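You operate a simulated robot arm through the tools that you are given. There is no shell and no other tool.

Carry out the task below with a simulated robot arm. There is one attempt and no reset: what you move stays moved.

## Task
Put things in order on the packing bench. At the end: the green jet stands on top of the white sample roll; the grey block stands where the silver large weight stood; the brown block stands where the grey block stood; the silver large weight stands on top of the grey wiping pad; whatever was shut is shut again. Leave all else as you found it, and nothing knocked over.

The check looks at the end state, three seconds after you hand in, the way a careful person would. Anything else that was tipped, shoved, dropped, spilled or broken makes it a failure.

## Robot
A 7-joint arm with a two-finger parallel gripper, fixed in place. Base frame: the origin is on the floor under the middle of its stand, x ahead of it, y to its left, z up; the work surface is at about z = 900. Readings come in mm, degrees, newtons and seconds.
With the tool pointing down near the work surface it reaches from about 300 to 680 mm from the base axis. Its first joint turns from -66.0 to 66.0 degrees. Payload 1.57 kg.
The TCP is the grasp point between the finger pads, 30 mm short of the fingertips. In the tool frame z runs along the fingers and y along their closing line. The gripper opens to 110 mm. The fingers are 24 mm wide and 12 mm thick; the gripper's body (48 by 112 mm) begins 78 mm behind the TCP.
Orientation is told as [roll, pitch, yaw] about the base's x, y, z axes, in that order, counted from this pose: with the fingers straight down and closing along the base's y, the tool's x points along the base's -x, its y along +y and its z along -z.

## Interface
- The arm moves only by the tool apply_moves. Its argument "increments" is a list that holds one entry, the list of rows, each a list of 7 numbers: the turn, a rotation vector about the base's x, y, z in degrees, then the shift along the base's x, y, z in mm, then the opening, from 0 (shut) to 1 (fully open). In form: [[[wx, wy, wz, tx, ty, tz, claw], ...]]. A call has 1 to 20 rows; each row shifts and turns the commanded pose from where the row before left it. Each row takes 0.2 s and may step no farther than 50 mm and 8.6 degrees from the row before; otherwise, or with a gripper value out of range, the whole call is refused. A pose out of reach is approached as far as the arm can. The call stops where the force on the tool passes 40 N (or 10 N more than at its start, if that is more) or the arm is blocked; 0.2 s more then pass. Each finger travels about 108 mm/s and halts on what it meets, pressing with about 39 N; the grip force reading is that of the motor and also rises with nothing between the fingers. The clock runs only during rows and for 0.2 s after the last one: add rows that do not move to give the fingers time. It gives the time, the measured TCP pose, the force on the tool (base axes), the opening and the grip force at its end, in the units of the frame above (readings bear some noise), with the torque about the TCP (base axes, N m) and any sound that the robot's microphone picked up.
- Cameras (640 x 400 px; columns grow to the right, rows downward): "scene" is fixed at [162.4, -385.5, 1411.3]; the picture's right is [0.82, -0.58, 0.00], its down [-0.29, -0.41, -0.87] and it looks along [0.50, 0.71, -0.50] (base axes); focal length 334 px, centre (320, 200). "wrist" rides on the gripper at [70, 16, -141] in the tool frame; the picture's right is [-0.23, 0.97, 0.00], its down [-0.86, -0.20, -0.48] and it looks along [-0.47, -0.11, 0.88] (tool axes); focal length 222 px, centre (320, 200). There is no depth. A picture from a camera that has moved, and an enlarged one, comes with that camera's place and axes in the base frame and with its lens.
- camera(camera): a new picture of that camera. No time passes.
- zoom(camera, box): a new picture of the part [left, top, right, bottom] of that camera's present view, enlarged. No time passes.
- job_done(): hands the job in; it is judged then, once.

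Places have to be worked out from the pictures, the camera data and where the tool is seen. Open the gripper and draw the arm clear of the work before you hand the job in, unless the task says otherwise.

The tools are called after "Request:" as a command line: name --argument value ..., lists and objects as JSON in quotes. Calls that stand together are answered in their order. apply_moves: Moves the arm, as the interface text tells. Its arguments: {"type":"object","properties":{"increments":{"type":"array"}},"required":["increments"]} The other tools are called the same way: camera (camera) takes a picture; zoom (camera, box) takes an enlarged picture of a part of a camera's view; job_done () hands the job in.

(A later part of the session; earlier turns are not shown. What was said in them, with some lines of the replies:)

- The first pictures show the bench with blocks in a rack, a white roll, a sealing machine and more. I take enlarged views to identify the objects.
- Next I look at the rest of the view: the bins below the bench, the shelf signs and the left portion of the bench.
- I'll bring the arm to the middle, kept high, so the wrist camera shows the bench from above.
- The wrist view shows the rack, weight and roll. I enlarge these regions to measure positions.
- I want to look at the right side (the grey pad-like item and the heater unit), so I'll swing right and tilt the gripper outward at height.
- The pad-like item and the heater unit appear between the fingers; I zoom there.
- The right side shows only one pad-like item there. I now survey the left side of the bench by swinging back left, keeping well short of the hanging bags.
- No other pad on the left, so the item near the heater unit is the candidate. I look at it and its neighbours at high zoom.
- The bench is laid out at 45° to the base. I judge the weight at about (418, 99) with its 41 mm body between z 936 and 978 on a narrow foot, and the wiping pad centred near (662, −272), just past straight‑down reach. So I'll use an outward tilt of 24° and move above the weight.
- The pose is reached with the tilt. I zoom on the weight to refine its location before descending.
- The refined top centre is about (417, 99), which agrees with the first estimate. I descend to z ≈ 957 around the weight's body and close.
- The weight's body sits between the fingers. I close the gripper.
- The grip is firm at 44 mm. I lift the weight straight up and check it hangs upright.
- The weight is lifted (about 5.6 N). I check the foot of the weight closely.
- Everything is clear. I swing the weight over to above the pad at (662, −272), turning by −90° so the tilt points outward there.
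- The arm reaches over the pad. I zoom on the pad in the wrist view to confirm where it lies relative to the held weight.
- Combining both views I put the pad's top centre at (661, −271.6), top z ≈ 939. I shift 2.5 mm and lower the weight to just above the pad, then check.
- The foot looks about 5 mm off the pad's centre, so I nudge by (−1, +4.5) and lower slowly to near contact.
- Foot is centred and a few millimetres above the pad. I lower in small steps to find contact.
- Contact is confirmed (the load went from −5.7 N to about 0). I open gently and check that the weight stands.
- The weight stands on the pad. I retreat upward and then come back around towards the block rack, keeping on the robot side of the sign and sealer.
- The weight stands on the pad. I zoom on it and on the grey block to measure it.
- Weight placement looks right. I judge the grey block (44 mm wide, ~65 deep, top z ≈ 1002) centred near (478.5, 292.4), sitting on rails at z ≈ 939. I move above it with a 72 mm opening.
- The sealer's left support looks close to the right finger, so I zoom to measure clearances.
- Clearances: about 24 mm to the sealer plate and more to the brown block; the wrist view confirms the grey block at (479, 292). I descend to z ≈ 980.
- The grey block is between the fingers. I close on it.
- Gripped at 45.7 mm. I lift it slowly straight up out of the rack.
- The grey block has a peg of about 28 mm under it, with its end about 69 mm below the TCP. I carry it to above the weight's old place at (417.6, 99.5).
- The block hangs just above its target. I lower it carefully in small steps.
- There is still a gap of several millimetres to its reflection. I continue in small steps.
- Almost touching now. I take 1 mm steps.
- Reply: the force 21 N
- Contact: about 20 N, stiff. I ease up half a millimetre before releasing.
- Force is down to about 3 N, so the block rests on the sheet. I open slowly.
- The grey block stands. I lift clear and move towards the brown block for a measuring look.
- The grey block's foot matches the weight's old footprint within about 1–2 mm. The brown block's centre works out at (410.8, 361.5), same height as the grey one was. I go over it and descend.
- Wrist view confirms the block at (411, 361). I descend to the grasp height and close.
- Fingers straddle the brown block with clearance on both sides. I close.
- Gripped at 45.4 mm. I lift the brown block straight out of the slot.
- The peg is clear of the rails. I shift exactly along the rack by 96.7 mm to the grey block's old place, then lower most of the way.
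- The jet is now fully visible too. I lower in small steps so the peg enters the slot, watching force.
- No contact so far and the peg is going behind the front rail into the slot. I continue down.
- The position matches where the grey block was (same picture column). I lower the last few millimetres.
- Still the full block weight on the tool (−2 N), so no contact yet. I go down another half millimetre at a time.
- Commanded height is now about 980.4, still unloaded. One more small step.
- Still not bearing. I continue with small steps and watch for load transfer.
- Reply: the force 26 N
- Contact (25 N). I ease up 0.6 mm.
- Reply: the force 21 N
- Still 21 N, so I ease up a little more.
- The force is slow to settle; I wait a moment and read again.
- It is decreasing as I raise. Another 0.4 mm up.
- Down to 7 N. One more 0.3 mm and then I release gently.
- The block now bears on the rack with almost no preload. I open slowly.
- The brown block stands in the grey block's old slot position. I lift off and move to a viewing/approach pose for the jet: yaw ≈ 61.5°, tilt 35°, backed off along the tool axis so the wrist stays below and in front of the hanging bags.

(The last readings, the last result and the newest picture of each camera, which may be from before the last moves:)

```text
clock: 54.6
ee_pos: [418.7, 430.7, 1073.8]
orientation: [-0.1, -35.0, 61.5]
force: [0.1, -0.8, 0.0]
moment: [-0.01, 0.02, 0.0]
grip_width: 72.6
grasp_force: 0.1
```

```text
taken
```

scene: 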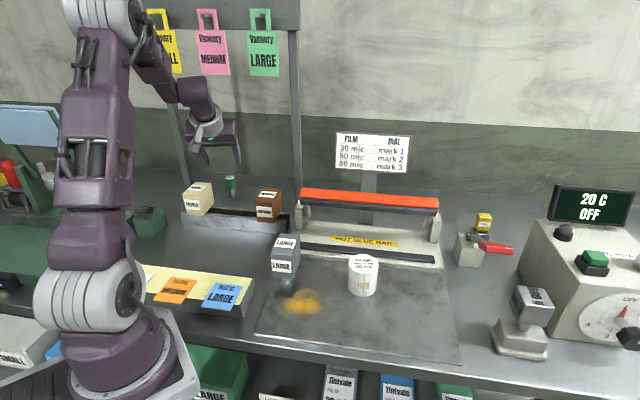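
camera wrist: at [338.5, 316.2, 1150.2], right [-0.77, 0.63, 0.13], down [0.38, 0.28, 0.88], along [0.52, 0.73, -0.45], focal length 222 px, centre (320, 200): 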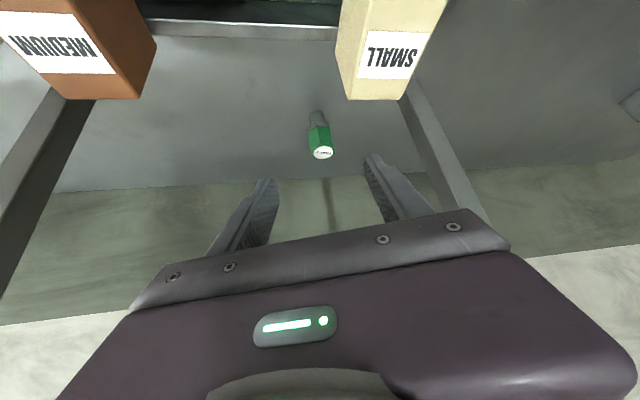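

I zoom in on the jet to get its position and hex orientation.

Request:
zoom --camera "wrist" --box '[280, 90, 360, 175]'

Request:
zoom --camera "scene" --box '[205, 160, 255, 205]'

Request:
zoom --camera "scene" --box '[130, 60, 290, 240]'

```text
4.71 times, centred on (320, 132) of wrist
camera zoom: at [338.5, 316.2, 1150.2], right [-0.77, 0.63, 0.13], down [0.38, 0.28, 0.88], along [0.52, 0.73, -0.45], focal length 1045 px, centre (320, 518)
```

zoom: 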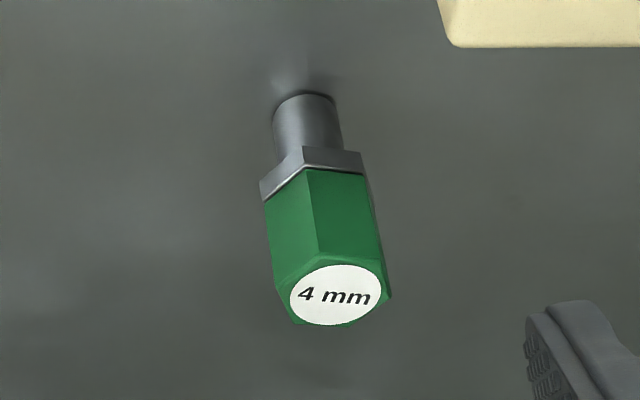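

```text
8.89 times, centred on (230, 182) of scene
camera zoom: at [162.4, -385.5, 1411.3], right [0.82, -0.58, 0.0], down [-0.29, -0.41, -0.87], along [0.5, 0.71, -0.5], focal length 2973 px, centre (1120, 356)
```

zoom: 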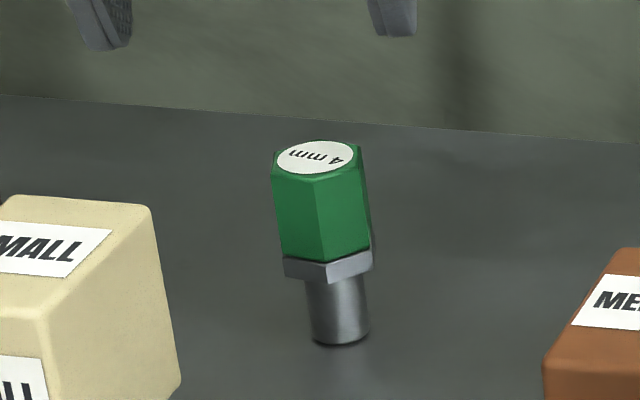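

```text
2.22 times, centred on (210, 150) of scene
camera zoom: at [162.4, -385.5, 1411.3], right [0.82, -0.58, 0.0], down [-0.29, -0.41, -0.87], along [0.5, 0.71, -0.5], focal length 743 px, centre (564, 311)
```

zoom: 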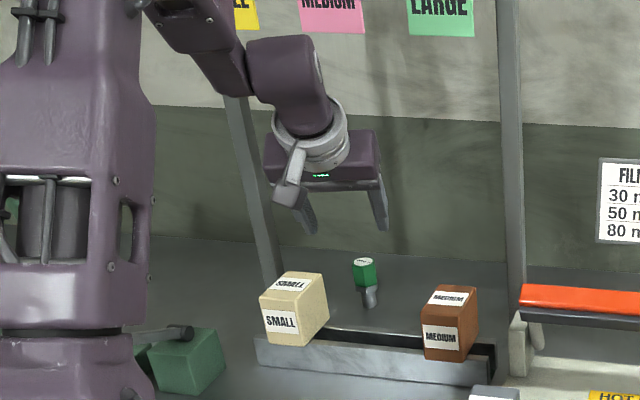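

Both views give the jet at (459.4, 506.7), top z ≈ 970, with hex flats facing 36.6°/96.6°/156.6°. I turn to yaw 66.6° so the fingers meet flats and slide in along the tool axis to 40 mm short.

Request:
apply_moves --increments '[[[0, 0, 5.1, 5.8, -3.7, 0, 0.6], [0, 0, 0, 8.35, 19.3, -30, 0.6], [0, 0, 0, 8.35, 19.3, -30, 0.6], [0, 0, 0, 8.35, 19.3, -30.1, 0.6], [0, 0, 0, 0, 0, 0, 0.6]]]'

Request:
camera --camera "wrist"

Request:
zoom --camera "scene" --box '[130, 60, 290, 240]'

```text
clock: 55.8
ee_pos: [450.2, 483.7, 983.2]
orientation: [0.0, -34.9, 66.5]
force: [0.3, 0.7, 0.2]
moment: [0.01, 0.01, 0.01]
grip_width: 66.0
grasp_force: 0.2
```

```text
taken
camera wrist: at [380.2, 363.0, 1059.3], right [-0.82, 0.56, 0.13], down [0.35, 0.31, 0.88], along [0.45, 0.77, -0.45], focal length 222 px, centre (320, 200)
```

wrist: 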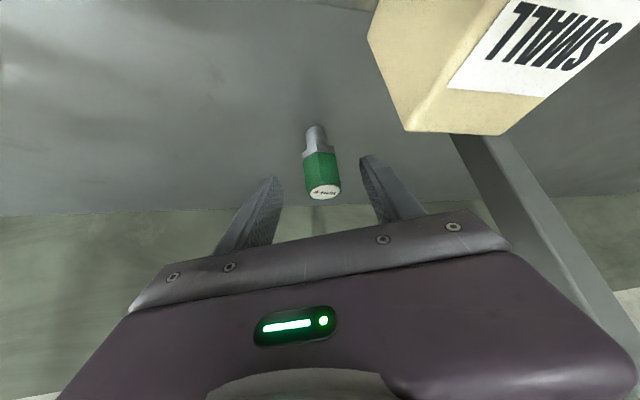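

```text
2.22 times, centred on (210, 150) of scene
camera zoom: at [162.4, -385.5, 1411.3], right [0.82, -0.58, 0.0], down [-0.29, -0.41, -0.87], along [0.5, 0.71, -0.5], focal length 743 px, centre (564, 311)
```

zoom: 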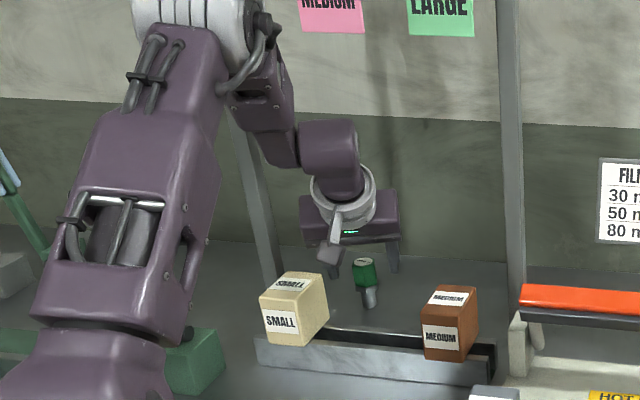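

The jet is centred between the fingers. I zoom to check the flats against the finger pads.

Request:
zoom --camera "wrist" --box '[240, 110, 420, 250]'

Request:
zoom --camera "scene" --box '[195, 130, 265, 200]'

```text
2.86 times, centred on (330, 180) of wrist
camera zoom: at [380.2, 363.0, 1059.3], right [-0.82, 0.56, 0.13], down [0.35, 0.31, 0.88], along [0.45, 0.77, -0.45], focal length 635 px, centre (291, 257)
```

zoom: 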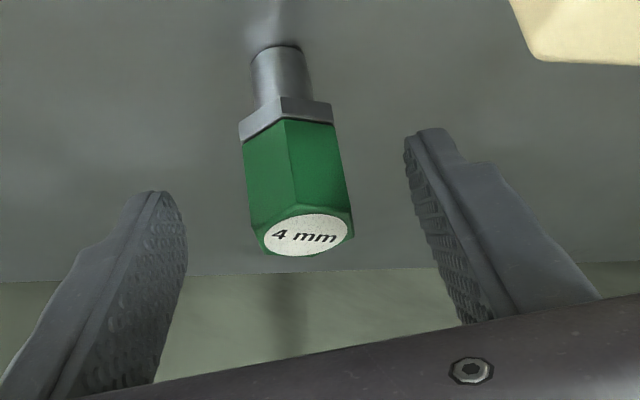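

```text
5.71 times, centred on (230, 165) of scene
camera zoom: at [162.4, -385.5, 1411.3], right [0.82, -0.58, 0.0], down [-0.29, -0.41, -0.87], along [0.5, 0.71, -0.5], focal length 1911 px, centre (834, 400)
```

zoom: 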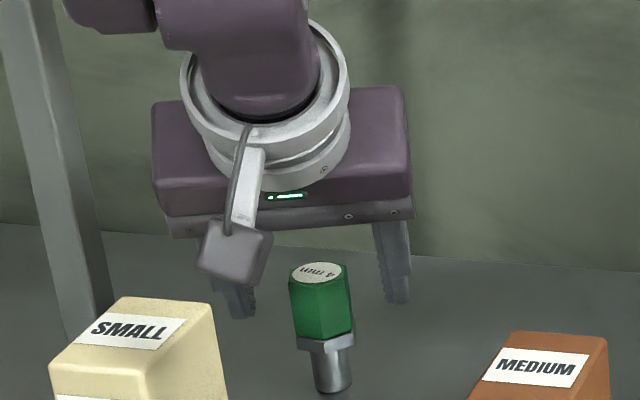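

Good alignment. I slide the last 40 mm in along the tool axis.

Request:
apply_moves --increments '[[[0, 0, 0, 4.55, 10.55, -16.4, 0.6], [0, 0, 0, 4.55, 10.55, -16.4, 0.6], [0, 0, 0, 0, 0, 0, 0.6]]]'

Request:
zoom --camera "wrist" --box '[240, 110, 420, 250]'

Request:
zoom --camera "scene" --box '[180, 120, 280, 220]'

```text
clock: 56.6
ee_pos: [460.0, 507.2, 951.0]
orientation: [0.1, -34.9, 66.6]
force: [-0.6, 0.3, -0.1]
moment: [0.01, -0.01, -0.02]
grip_width: 65.9
grasp_force: 0.0
```

```text
2.86 times, centred on (330, 180) of wrist
camera zoom: at [390.3, 384.6, 1028.3], right [-0.82, 0.56, 0.13], down [0.35, 0.31, 0.88], along [0.45, 0.77, -0.45], focal length 635 px, centre (291, 257)
```

zoom: 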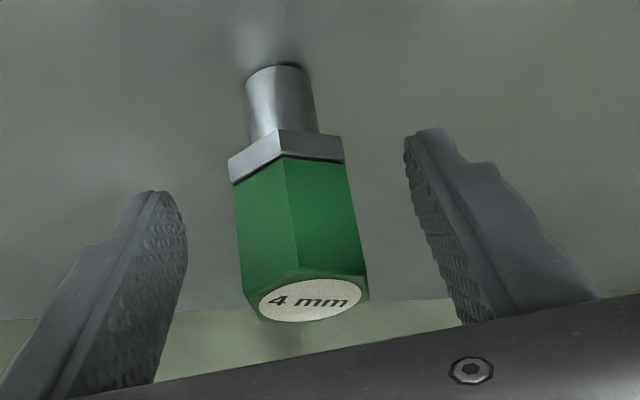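

```text
4.00 times, centred on (230, 170) of scene
camera zoom: at [162.4, -385.5, 1411.3], right [0.82, -0.58, 0.0], down [-0.29, -0.41, -0.87], along [0.5, 0.71, -0.5], focal length 1338 px, centre (680, 320)
```

zoom: 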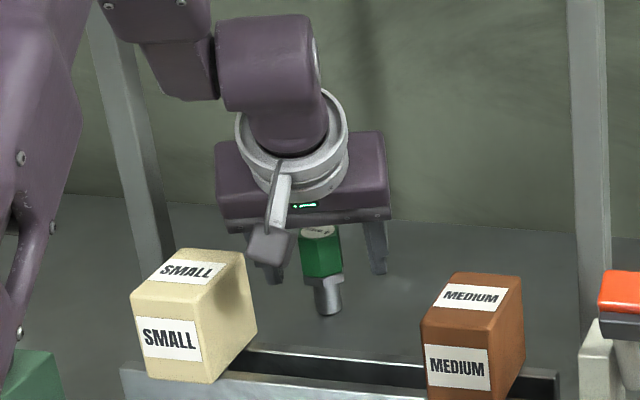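

The jet is between the pads. I close the gripper on the hex flats.

Request:
apply_moves --increments '[[[0, 0, 0, 0, 0, 0, 0.45], [0, 0, 0, 0, 0, 0, 0.3], [0, 0, 0, 0, 0, 0, 0.15], [0, 0, 0, 0, 0, 0, 0.15]]]'

Request:
zoom --camera "wrist" --box '[240, 110, 420, 250]'

Request:
zoom --camera "scene" --box '[205, 150, 265, 210]'

```text
clock: 57.6
ee_pos: [461.3, 506.5, 951.9]
orientation: [0.1, -35.0, 66.6]
force: [1.0, -0.4, 0.0]
moment: [-0.02, -0.01, 0.0]
grip_width: 31.0
grasp_force: 39.0
```

```text
2.86 times, centred on (330, 180) of wrist
camera zoom: at [390.2, 384.4, 1028.3], right [-0.82, 0.56, 0.13], down [0.35, 0.31, 0.88], along [0.45, 0.77, -0.45], focal length 635 px, centre (291, 257)
```

zoom: 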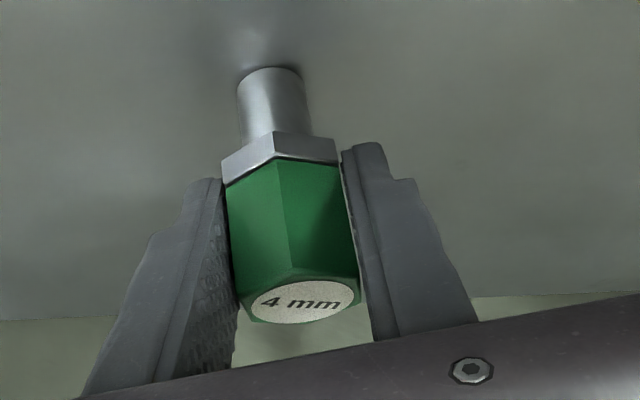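

```text
6.67 times, centred on (235, 180) of scene
camera zoom: at [162.4, -385.5, 1411.3], right [0.82, -0.58, 0.0], down [-0.29, -0.41, -0.87], along [0.5, 0.71, -0.5], focal length 2230 px, centre (887, 333)
```

zoom: 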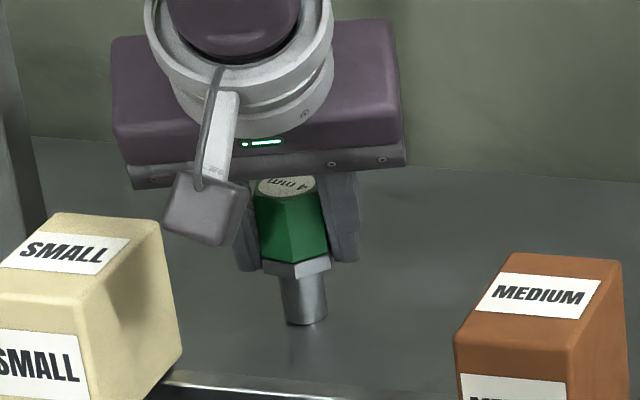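

Gripped at 31 mm. I lift a little, backing along the tool axis, and check that the jet stays upright.

Request:
apply_moves --increments '[[[0, 0, 0, 0, 0, 4, 0.15], [0, 0, 0, 0, 0, 8, 0.15], [0, 0, 0, 0, 0, 8, 0.15], [0, 0, 0, 0, 0, 0, 0.15]]]'

Request:
zoom --camera "wrist" --box '[240, 110, 420, 250]'

Request:
zoom --camera "scene" --box '[205, 150, 265, 210]'

```text
clock: 58.6
ee_pos: [459.1, 505.9, 972.3]
orientation: [0.1, -35.0, 66.6]
force: [0.2, 0.4, -0.6]
moment: [-0.01, -0.01, -0.03]
grip_width: 31.0
grasp_force: 39.5
```

```text
2.86 times, centred on (330, 180) of wrist
camera zoom: at [389.1, 385.1, 1048.0], right [-0.82, 0.56, 0.13], down [0.35, 0.31, 0.88], along [0.45, 0.77, -0.45], focal length 635 px, centre (291, 257)
```

zoom: 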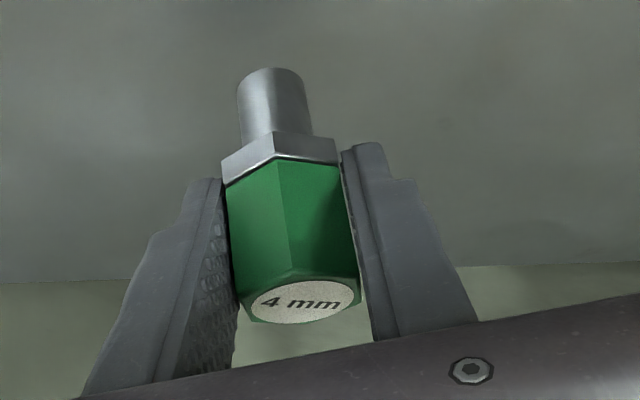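

```text
6.67 times, centred on (235, 180) of scene
camera zoom: at [162.4, -385.5, 1411.3], right [0.82, -0.58, 0.0], down [-0.29, -0.41, -0.87], along [0.5, 0.71, -0.5], focal length 2230 px, centre (887, 333)
```

zoom: 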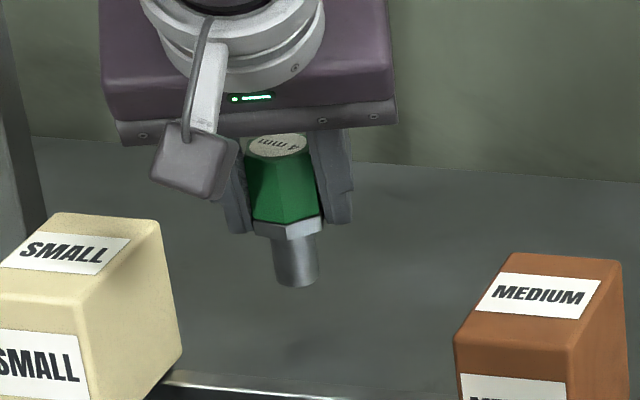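

The jet is held firmly and upright. I back out along the tool axis, then carry it over towards the white roll at safe height, turning to yaw ≈ 20°.

Request:
apply_moves --increments '[[[0, 0, 0, -8, -18.4, 28.7, 0.15], [0, 0, 0, -8, -18.4, 28.7, 0.15], [0, 0, 0, -8, -18.4, 28.7, 0.15], [0, 0, 0, -20, -40, 10, 0.15], [0, 0, 0, -20, -40, 10, 0.15], [0, 0, -6, 9.1, -36.9, 1, 0.15], [0, 0, -6, 9.1, -36.9, 1, 0.15], [0, 0, -6, 9.1, -36.9, 1, 0.15], [0, 0, -6, 9.1, -36.9, 1, 0.15], [0, 0, -6, 9.1, -36.9, 1, 0.15], [0, 0, -6, 9.1, -36.9, 1, 0.15], [0, 0, -2.65, 12.5, -30, 0, 0.15], [0, 0, -2.65, 12.5, -30, 0, 0.15], [0, 0, -2.65, 12.5, -30, 0, 0.15], [0, 0, -2.65, 12.5, -30, 0, 0.15], [0, 0, 0, 0, 0, 0, 0.15]]]'

Request:
camera --camera "wrist"

Request:
camera --camera "scene"

```text
clock: 62.0
ee_pos: [499.2, 29.5, 1081.0]
orientation: [-0.1, -34.9, 20.0]
force: [-0.8, 0.6, 0.7]
moment: [0.01, 0.01, -0.03]
grip_width: 30.8
grasp_force: 38.9
```

```text
taken
camera wrist: at [364.6, -4.1, 1157.7], right [-0.16, 0.98, 0.13], down [0.47, -0.04, 0.88], along [0.87, 0.2, -0.45], focal length 222 px, centre (320, 200)
```

wrist: 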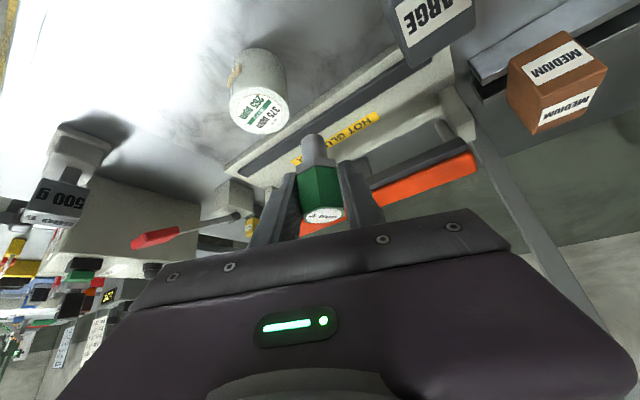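

```text
taken
```

scene: 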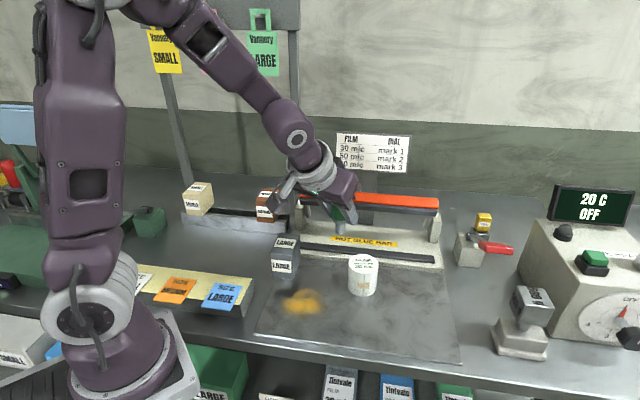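

I zoom in on the roll from both cameras to fix its centre and top height.

Request:
zoom --camera "scene" --box '[335, 240, 395, 305]'

Request:
zoom --camera "wrist" --box '[210, 30, 370, 150]'

Request:
zoom --camera "scene" --box '[260, 140, 400, 260]'

```text
6.15 times, centred on (365, 272) of scene
camera zoom: at [162.4, -385.5, 1411.3], right [0.82, -0.58, 0.0], down [-0.29, -0.41, -0.87], along [0.5, 0.71, -0.5], focal length 2058 px, centre (43, -246)
```

zoom: 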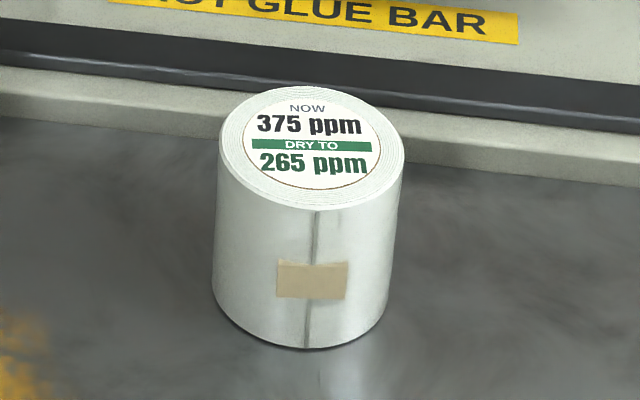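

```text
3.33 times, centred on (290, 90) of wrist
camera zoom: at [364.6, -4.1, 1157.7], right [-0.16, 0.98, 0.13], down [0.47, -0.04, 0.88], along [0.87, 0.2, -0.45], focal length 740 px, centre (420, 567)
```

zoom: 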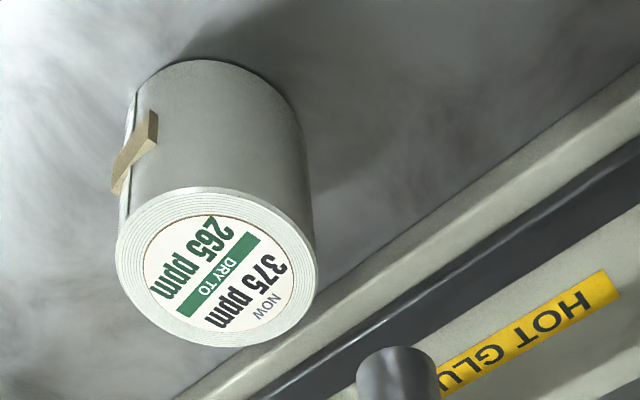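

```text
3.33 times, centred on (330, 200) of scene
camera zoom: at [162.4, -385.5, 1411.3], right [0.82, -0.58, 0.0], down [-0.29, -0.41, -0.87], along [0.5, 0.71, -0.5], focal length 1115 px, centre (287, 200)
```

zoom: 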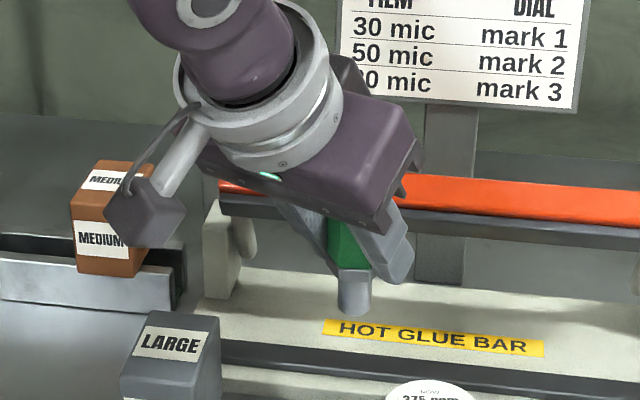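

The roll's top centre is at about (529, −17), z ≈ 968, and the jet's stem end sits ~2 mm ahead of the TCP and 52–54 mm below it. I move over the roll and descend partway.

Request:
apply_moves --increments '[[[0, 0, 0, 13.5, -23, 0, 0.15], [0, 0, 0, 13.5, -23.1, 0, 0.15], [0, 0, 0, 0, 0, -25, 0.15], [0, 0, 0, 0, 0, -20, 0.15], [0, 0, 0, 0, 0, 0, 0.15]]]'

Request:
zoom --camera "scene" --box '[310, 190, 420, 310]'

Request:
zoom --camera "wrist" --box '[230, 60, 410, 240]'

```text
clock: 63.2
ee_pos: [527.3, -15.7, 1037.1]
orientation: [0.1, -34.9, 20.0]
force: [0.1, 0.2, 0.6]
moment: [0.0, -0.01, 0.0]
grip_width: 30.9
grasp_force: 38.9
```

```text
3.33 times, centred on (365, 250) of scene
camera zoom: at [162.4, -385.5, 1411.3], right [0.82, -0.58, 0.0], down [-0.29, -0.41, -0.87], along [0.5, 0.71, -0.5], focal length 1115 px, centre (170, 33)
```

zoom: 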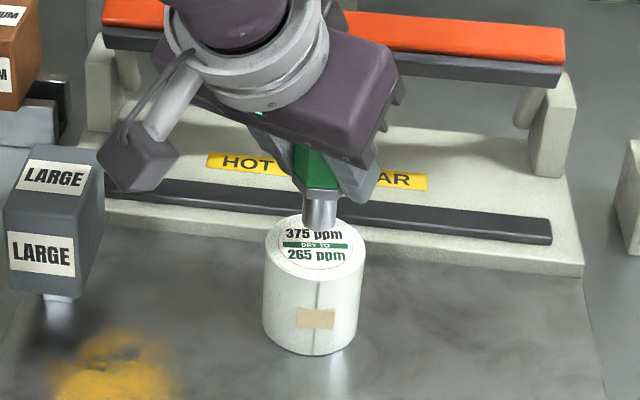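

```text
2.22 times, centred on (320, 150) of wrist
camera zoom: at [391.9, -48.5, 1113.4], right [-0.16, 0.98, 0.13], down [0.47, -0.04, 0.88], along [0.87, 0.2, -0.45], focal length 494 px, centre (320, 311)
```

zoom: 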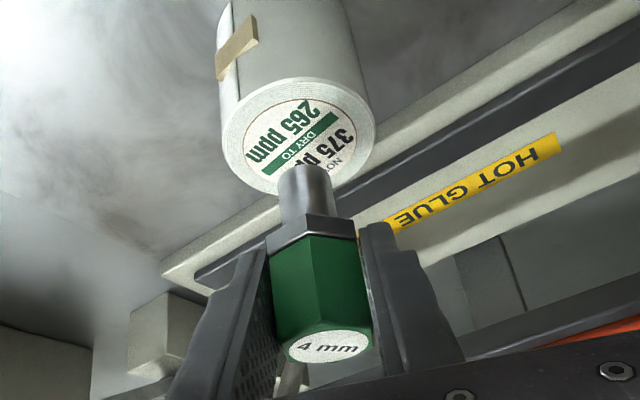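

Both views agree to within about 1–2 mm. I lower towards contact.

Request:
apply_moves --increments '[[[0, 0, 0, 0, 0, -8, 0.15], [0, 0, 0, 0, 0, -5, 0.15], [0, 0, 0, 0, 0, -2, 0.15], [0, 0, 0, 0, 0, 0, 0.15]]]'

Request:
zoom --camera "scene" --box '[335, 230, 395, 290]'

Request:
zoom --camera "wrist" --box '[230, 60, 410, 240]'

```text
clock: 64.2
ee_pos: [526.4, -17.1, 1021.9]
orientation: [0.0, -35.0, 19.9]
force: [-0.4, 0.5, -0.2]
moment: [0.0, 0.02, -0.03]
grip_width: 30.8
grasp_force: 38.8
```

```text
6.67 times, centred on (365, 260) of scene
camera zoom: at [162.4, -385.5, 1411.3], right [0.82, -0.58, 0.0], down [-0.29, -0.41, -0.87], along [0.5, 0.71, -0.5], focal length 2230 px, centre (20, -200)
```

zoom: 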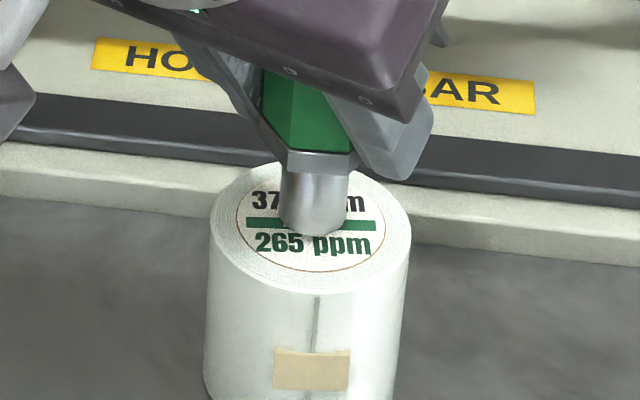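

```text
2.22 times, centred on (320, 150) of wrist
camera zoom: at [390.7, -49.1, 1099.5], right [-0.16, 0.98, 0.13], down [0.47, -0.04, 0.88], along [0.87, 0.2, -0.45], focal length 494 px, centre (320, 311)
```

zoom: 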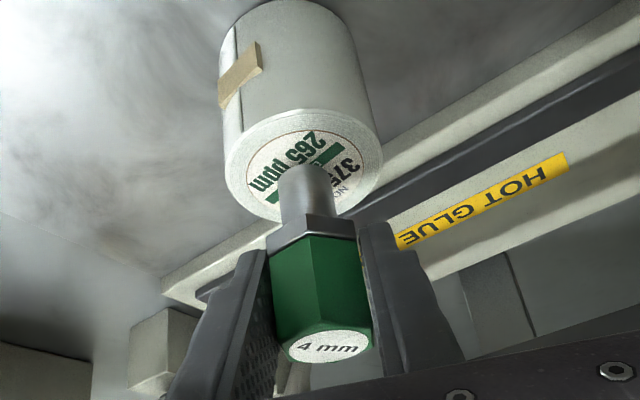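

Centred; just above the label. I continue in sub-millimetre steps.

Request:
apply_moves --increments '[[[0, 0, 0, 0, 0, -1, 0.15], [0, 0, 0, 0, 0, -0.5, 0.15], [0, 0, 0, 0, 0, 0, 0.15]]]'

```text
clock: 65.0
ee_pos: [525.2, -17.4, 1020.7]
orientation: [0.0, -34.9, 20.1]
force: [0.0, 0.3, -0.6]
moment: [0.03, -0.02, 0.02]
grip_width: 30.5
grasp_force: 39.1
```

No contact at commanded 1022.6. I go down 0.5 mm at a time.

Request:
apply_moves --increments '[[[0, 0, 0, 0, 0, -0.5, 0.15], [0, 0, 0, 0, 0, -0.5, 0.15], [0, 0, 0, 0, 0, 0, 0.15]]]'

Request:
zoom --camera "scene" --box '[345, 240, 385, 280]'

```text
clock: 65.8
ee_pos: [526.6, -15.8, 1019.4]
orientation: [-0.1, -35.0, 20.0]
force: [-0.3, 0.1, -1.6]
moment: [-0.01, -0.01, 0.03]
grip_width: 30.5
grasp_force: 38.8
```

```text
10.00 times, centred on (365, 260) of scene
camera zoom: at [162.4, -385.5, 1411.3], right [0.82, -0.58, 0.0], down [-0.29, -0.41, -0.87], along [0.5, 0.71, -0.5], focal length 3345 px, centre (-130, -400)
```

zoom: 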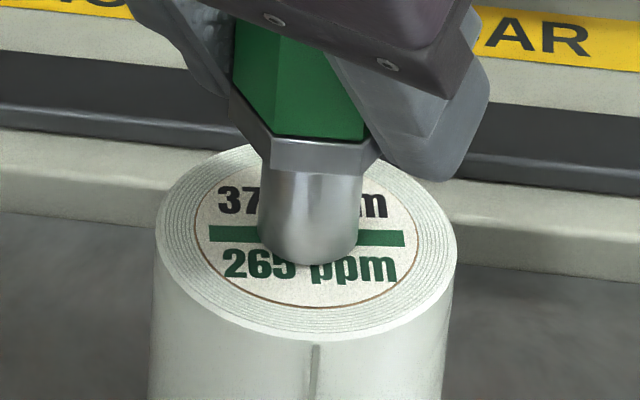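

There still appears to be a gap of about 2 mm. I continue slowly.

Request:
apply_moves --increments '[[[0, 0, 0, 0, 0, -0.5, 0.15], [0, 0, 0, 0, 0, -0.5, 0.15], [0, 0, 0, 0, 0, 0, 0.15]]]'

```text
clock: 66.6
ee_pos: [525.7, -15.7, 1019.7]
orientation: [0.0, -35.0, 20.0]
force: [-1.3, 1.0, 6.2]
moment: [0.12, 0.03, 0.03]
grip_width: 30.5
grasp_force: 38.7
```

Contact at about 6 N. I ease up 0.3 mm and look closely before releasing.

Request:
apply_moves --increments '[[[0, 0, 0, 0, 0, 0.3, 0.15], [0, 0, 0, 0, 0, 0, 0.15]]]'

Request:
zoom --camera "scene" --box '[345, 240, 385, 280]'

Request:
zoom --camera "wrist" --box '[230, 60, 410, 240]'

```text
clock: 67.2
ee_pos: [526.4, -17.5, 1018.5]
orientation: [0.0, -35.1, 20.0]
force: [-0.1, 0.0, 0.0]
moment: [0.06, 0.05, -0.02]
grip_width: 30.5
grasp_force: 38.7
```

```text
10.00 times, centred on (365, 260) of scene
camera zoom: at [162.4, -385.5, 1411.3], right [0.82, -0.58, 0.0], down [-0.29, -0.41, -0.87], along [0.5, 0.71, -0.5], focal length 3345 px, centre (-130, -400)
```

zoom: 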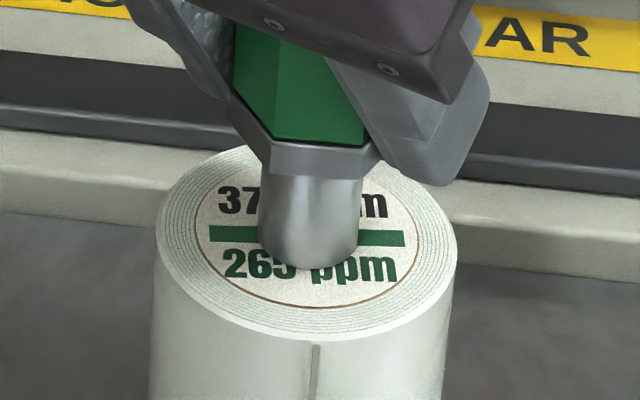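

```text
2.22 times, centred on (320, 150) of wrist
camera zoom: at [390.4, -49.7, 1096.4], right [-0.16, 0.98, 0.13], down [0.47, -0.04, 0.88], along [0.87, 0.2, -0.45], focal length 494 px, centre (320, 311)
```

zoom: 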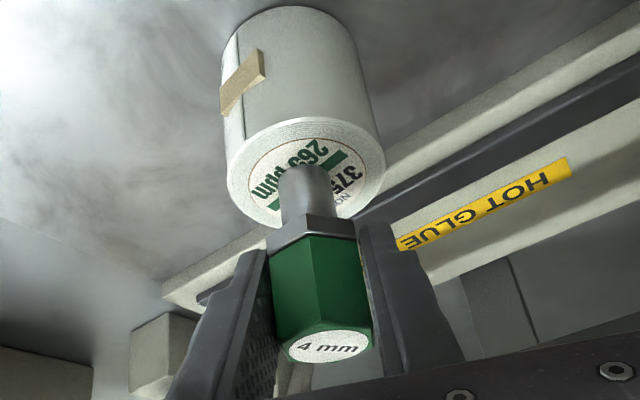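

The jet rests on the label with no preload. I open very gradually.

Request:
apply_moves --increments '[[[0, 0, 0, 0, 0, 0, 0.29], [0, 0, 0, 0, 0, 0, 0.32], [0, 0, 0, 0, 0, 0, 0.38], [0, 0, 0, 0, 0, 0, 0.48], [0, 0, 0, 0, 0, 0, 0.58], [0, 0, 0, 0, 0, 0, 0.58]]]'

Request:
zoom --camera "scene" --box '[325, 200, 405, 310]'

Request:
zoom --camera "wrist" --box '[210, 60, 430, 240]'

```text
clock: 68.6
ee_pos: [526.3, -16.4, 1019.0]
orientation: [0.0, -35.0, 20.0]
force: [-1.1, -1.2, 0.3]
moment: [0.02, -0.01, -0.01]
grip_width: 63.9
grasp_force: 0.1
```

```text
3.64 times, centred on (365, 255) of scene
camera zoom: at [162.4, -385.5, 1411.3], right [0.82, -0.58, 0.0], down [-0.29, -0.41, -0.87], along [0.5, 0.71, -0.5], focal length 1216 px, centre (156, 0)
```

zoom: 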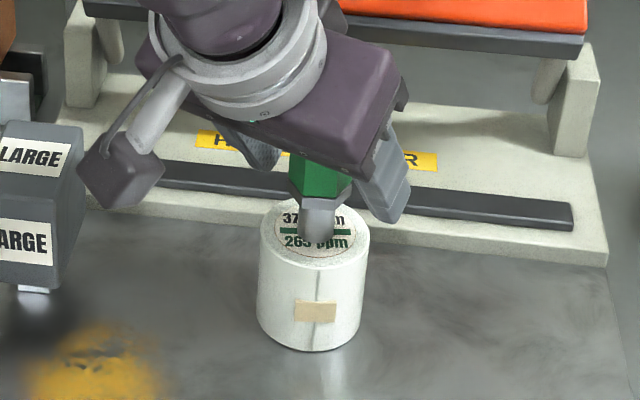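

```text
2.22 times, centred on (320, 150) of wrist
camera zoom: at [390.6, -49.6, 1096.5], right [-0.16, 0.98, 0.13], down [0.47, -0.04, 0.88], along [0.87, 0.2, -0.45], focal length 494 px, centre (320, 311)
```

zoom: 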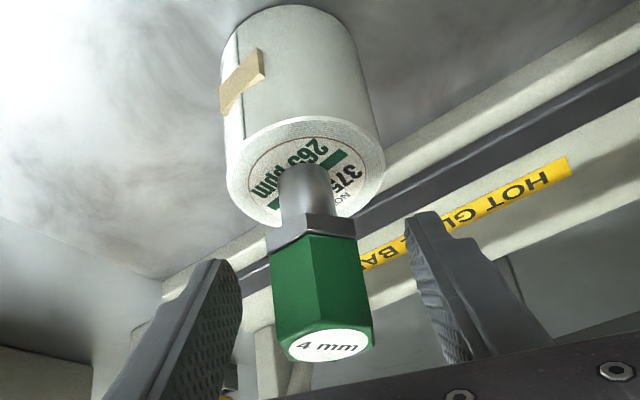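

The jet stands free on the roll. I retreat along the tool axis, slowly at first, then go up.

Request:
apply_moves --increments '[[[0, 0, 0, -5.4, -2, 8.2, 0.58], [0, 0, 0, -10.8, -3.9, 16.4, 0.58], [0, 0, 0, -18.9, -6.9, 28.7, 0.58], [0, 0, 0, -18.9, -6.9, 28.7, 0.58], [0, 0, 0, -18.9, -6.9, 28.7, 0.58], [0, 0, 0, -15, -5, 35, 0.7], [0, 0, 0, -15, 0, 35, 0.8], [0, 0, 0, 0, 0, 0, 1]]]'

Request:
camera --camera "scene"

Request:
camera --camera "wrist"

```text
clock: 70.4
ee_pos: [423.7, -47.5, 1201.6]
orientation: [0.0, -34.9, 20.1]
force: [0.2, 0.2, -0.2]
moment: [-0.01, 0.0, 0.01]
grip_width: 110.0
grasp_force: 0.0
```

```text
taken
```

scene: 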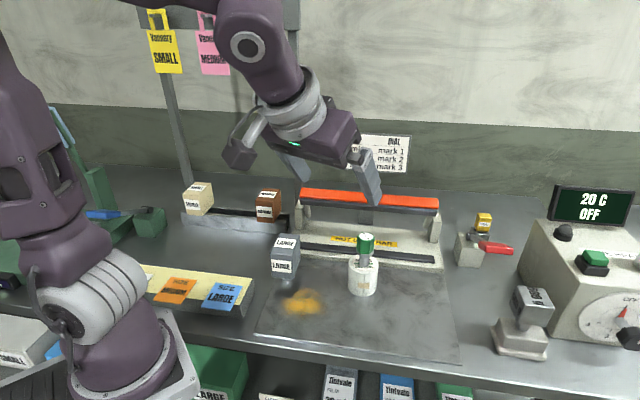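

```text
taken
camera wrist: at [287.8, -80.3, 1277.8], right [-0.16, 0.98, 0.13], down [0.47, -0.04, 0.88], along [0.87, 0.2, -0.45], focal length 222 px, centre (320, 200)
```

wrist: 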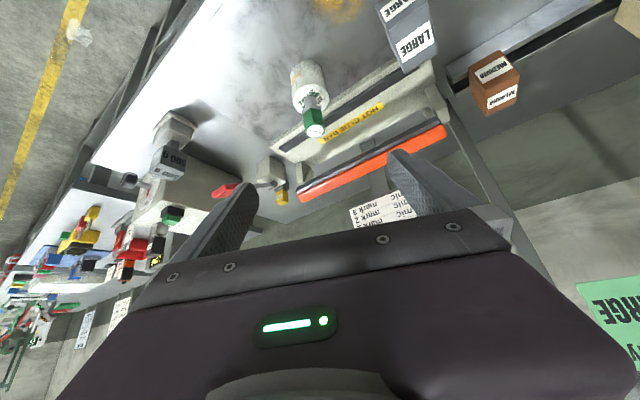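

All four items appear in place. I check each one at high zoom.

Request:
zoom --camera "scene" --box '[335, 220, 395, 310]'

Request:
zoom --camera "scene" --box '[480, 270, 570, 370]'

Request:
zoom --camera "scene" --box '[175, 165, 315, 295]'

```text
4.44 times, centred on (365, 265) of scene
camera zoom: at [162.3, -385.5, 1411.3], right [0.82, -0.58, 0.0], down [-0.29, -0.41, -0.87], along [0.5, 0.71, -0.5], focal length 1487 px, centre (120, -89)
```

zoom: 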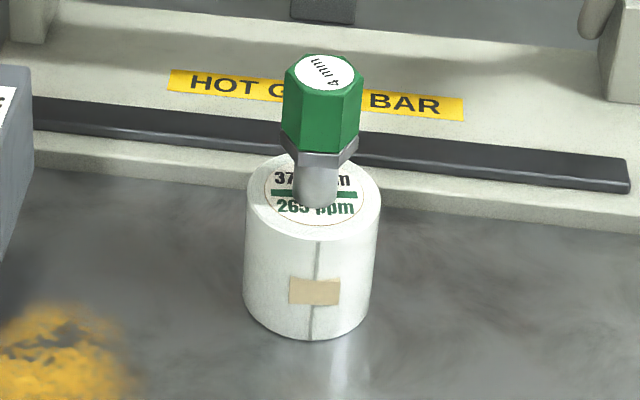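

```text
4.00 times, centred on (525, 320) of scene
camera zoom: at [162.3, -385.5, 1411.3], right [0.82, -0.58, 0.0], down [-0.29, -0.41, -0.87], along [0.5, 0.71, -0.5], focal length 1338 px, centre (-500, -280)
```

zoom: 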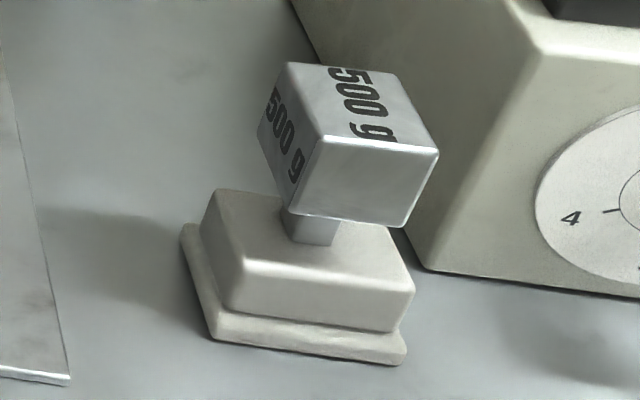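

```text
3.08 times, centred on (245, 230) of scene
camera zoom: at [162.3, -385.5, 1411.3], right [0.82, -0.58, 0.0], down [-0.29, -0.41, -0.87], along [0.5, 0.71, -0.5], focal length 1029 px, centre (551, 108)
```

zoom: 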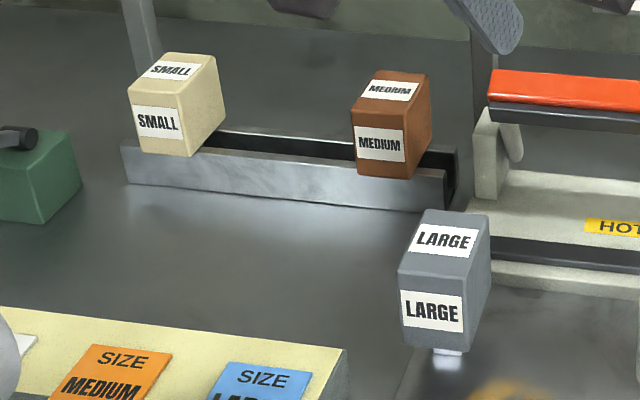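

Everything stands correctly. I now bring the arm back to about its starting pose, open and clear of the work.

Request:
apply_moves --increments '[[[-2.39, 6.58, 0, -12.6, 34.5, 4.5, 1], [-2.39, 6.58, 0, -12.6, 34.5, 4.5, 1], [-2.39, 6.58, 0, -12.6, 34.5, 4.5, 1], [-2.39, 6.58, 0, -12.6, 34.5, 4.5, 1], [-2.39, 6.58, 0, -12.6, 34.5, 4.5, 1], [0, 0, -6.7, -12.6, 34.5, 4.5, 1], [0, 0, -6.7, -12.6, 34.5, 4.5, 1], [0, 0, -6.6, -12.6, 34.5, 4.5, 1], [0, 0, 0, -12.6, 34.5, 4.5, 1], [0, 0, 0, 0, 0, 0, 1], [0, 0, 0, 0, 0, 0, 1]]]'

Request:
camera --camera "scene"

Request:
camera --camera "wrist"

```text
clock: 72.8
ee_pos: [310.3, 264.0, 1242.3]
orientation: [0.1, 0.0, -0.1]
force: [1.0, 0.2, -0.1]
moment: [0.0, 0.0, -0.02]
grip_width: 109.9
grasp_force: 0.1
```

```text
taken
```

scene: 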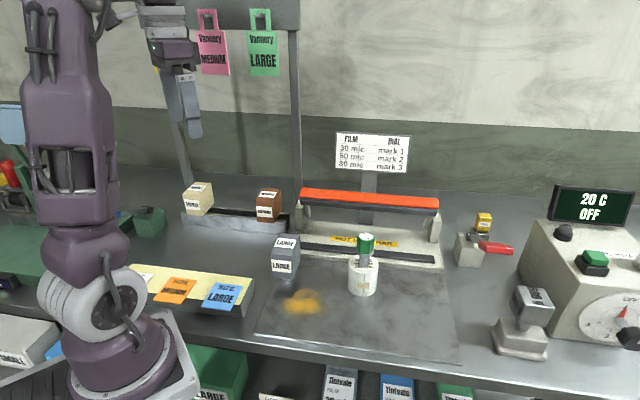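

```text
taken
camera wrist: at [239.5, 279.2, 1384.2], right [0.23, 0.97, 0.0], down [0.86, -0.2, 0.48], along [0.47, -0.11, -0.88], focal length 222 px, centre (320, 200)
```

wrist: 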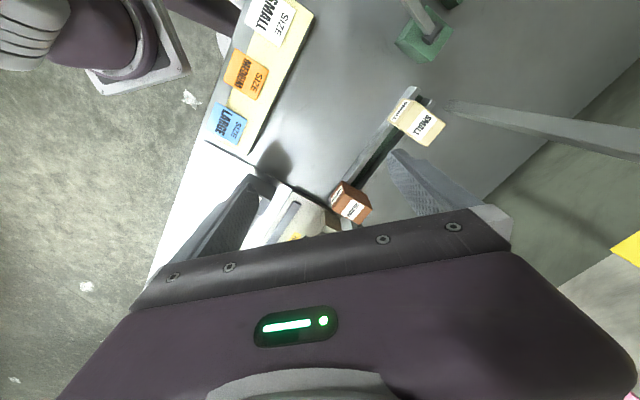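

The final pictures show the jet on the roll, the weight on the wiping pad, the grey block where the weight stood, and the brown block where the grey one stood. Nothing else has moved, and nothing that was shut was opened. The gripper is open and the arm is clear, so I hand in.

Request:
job_done

```text
The job is handed in.
```

I finished the rearrangement and handed the job in. The last pictures show everything where you asked, but I haven't seen the result of the check.

- **Green jet:** stands on top of the white sample roll, centred on its label.
- **Silver large weight (500 g):** stands on the grey wiping pad. I took the light grey item beside the heater unit to be the pad, as I saw no other candidate on the bench.
- **Grey block:** stands where the weight stood, within about 1–2 mm.
- **Brown block:** sits in the rack slot where the grey block stood.
- **Shut things:** I didn't open anything, so nothing needed shutting again.

Nothing was knocked over, and I saw nothing else moved. The gripper is open, and the arm is back at its starting position, clear of the bench.
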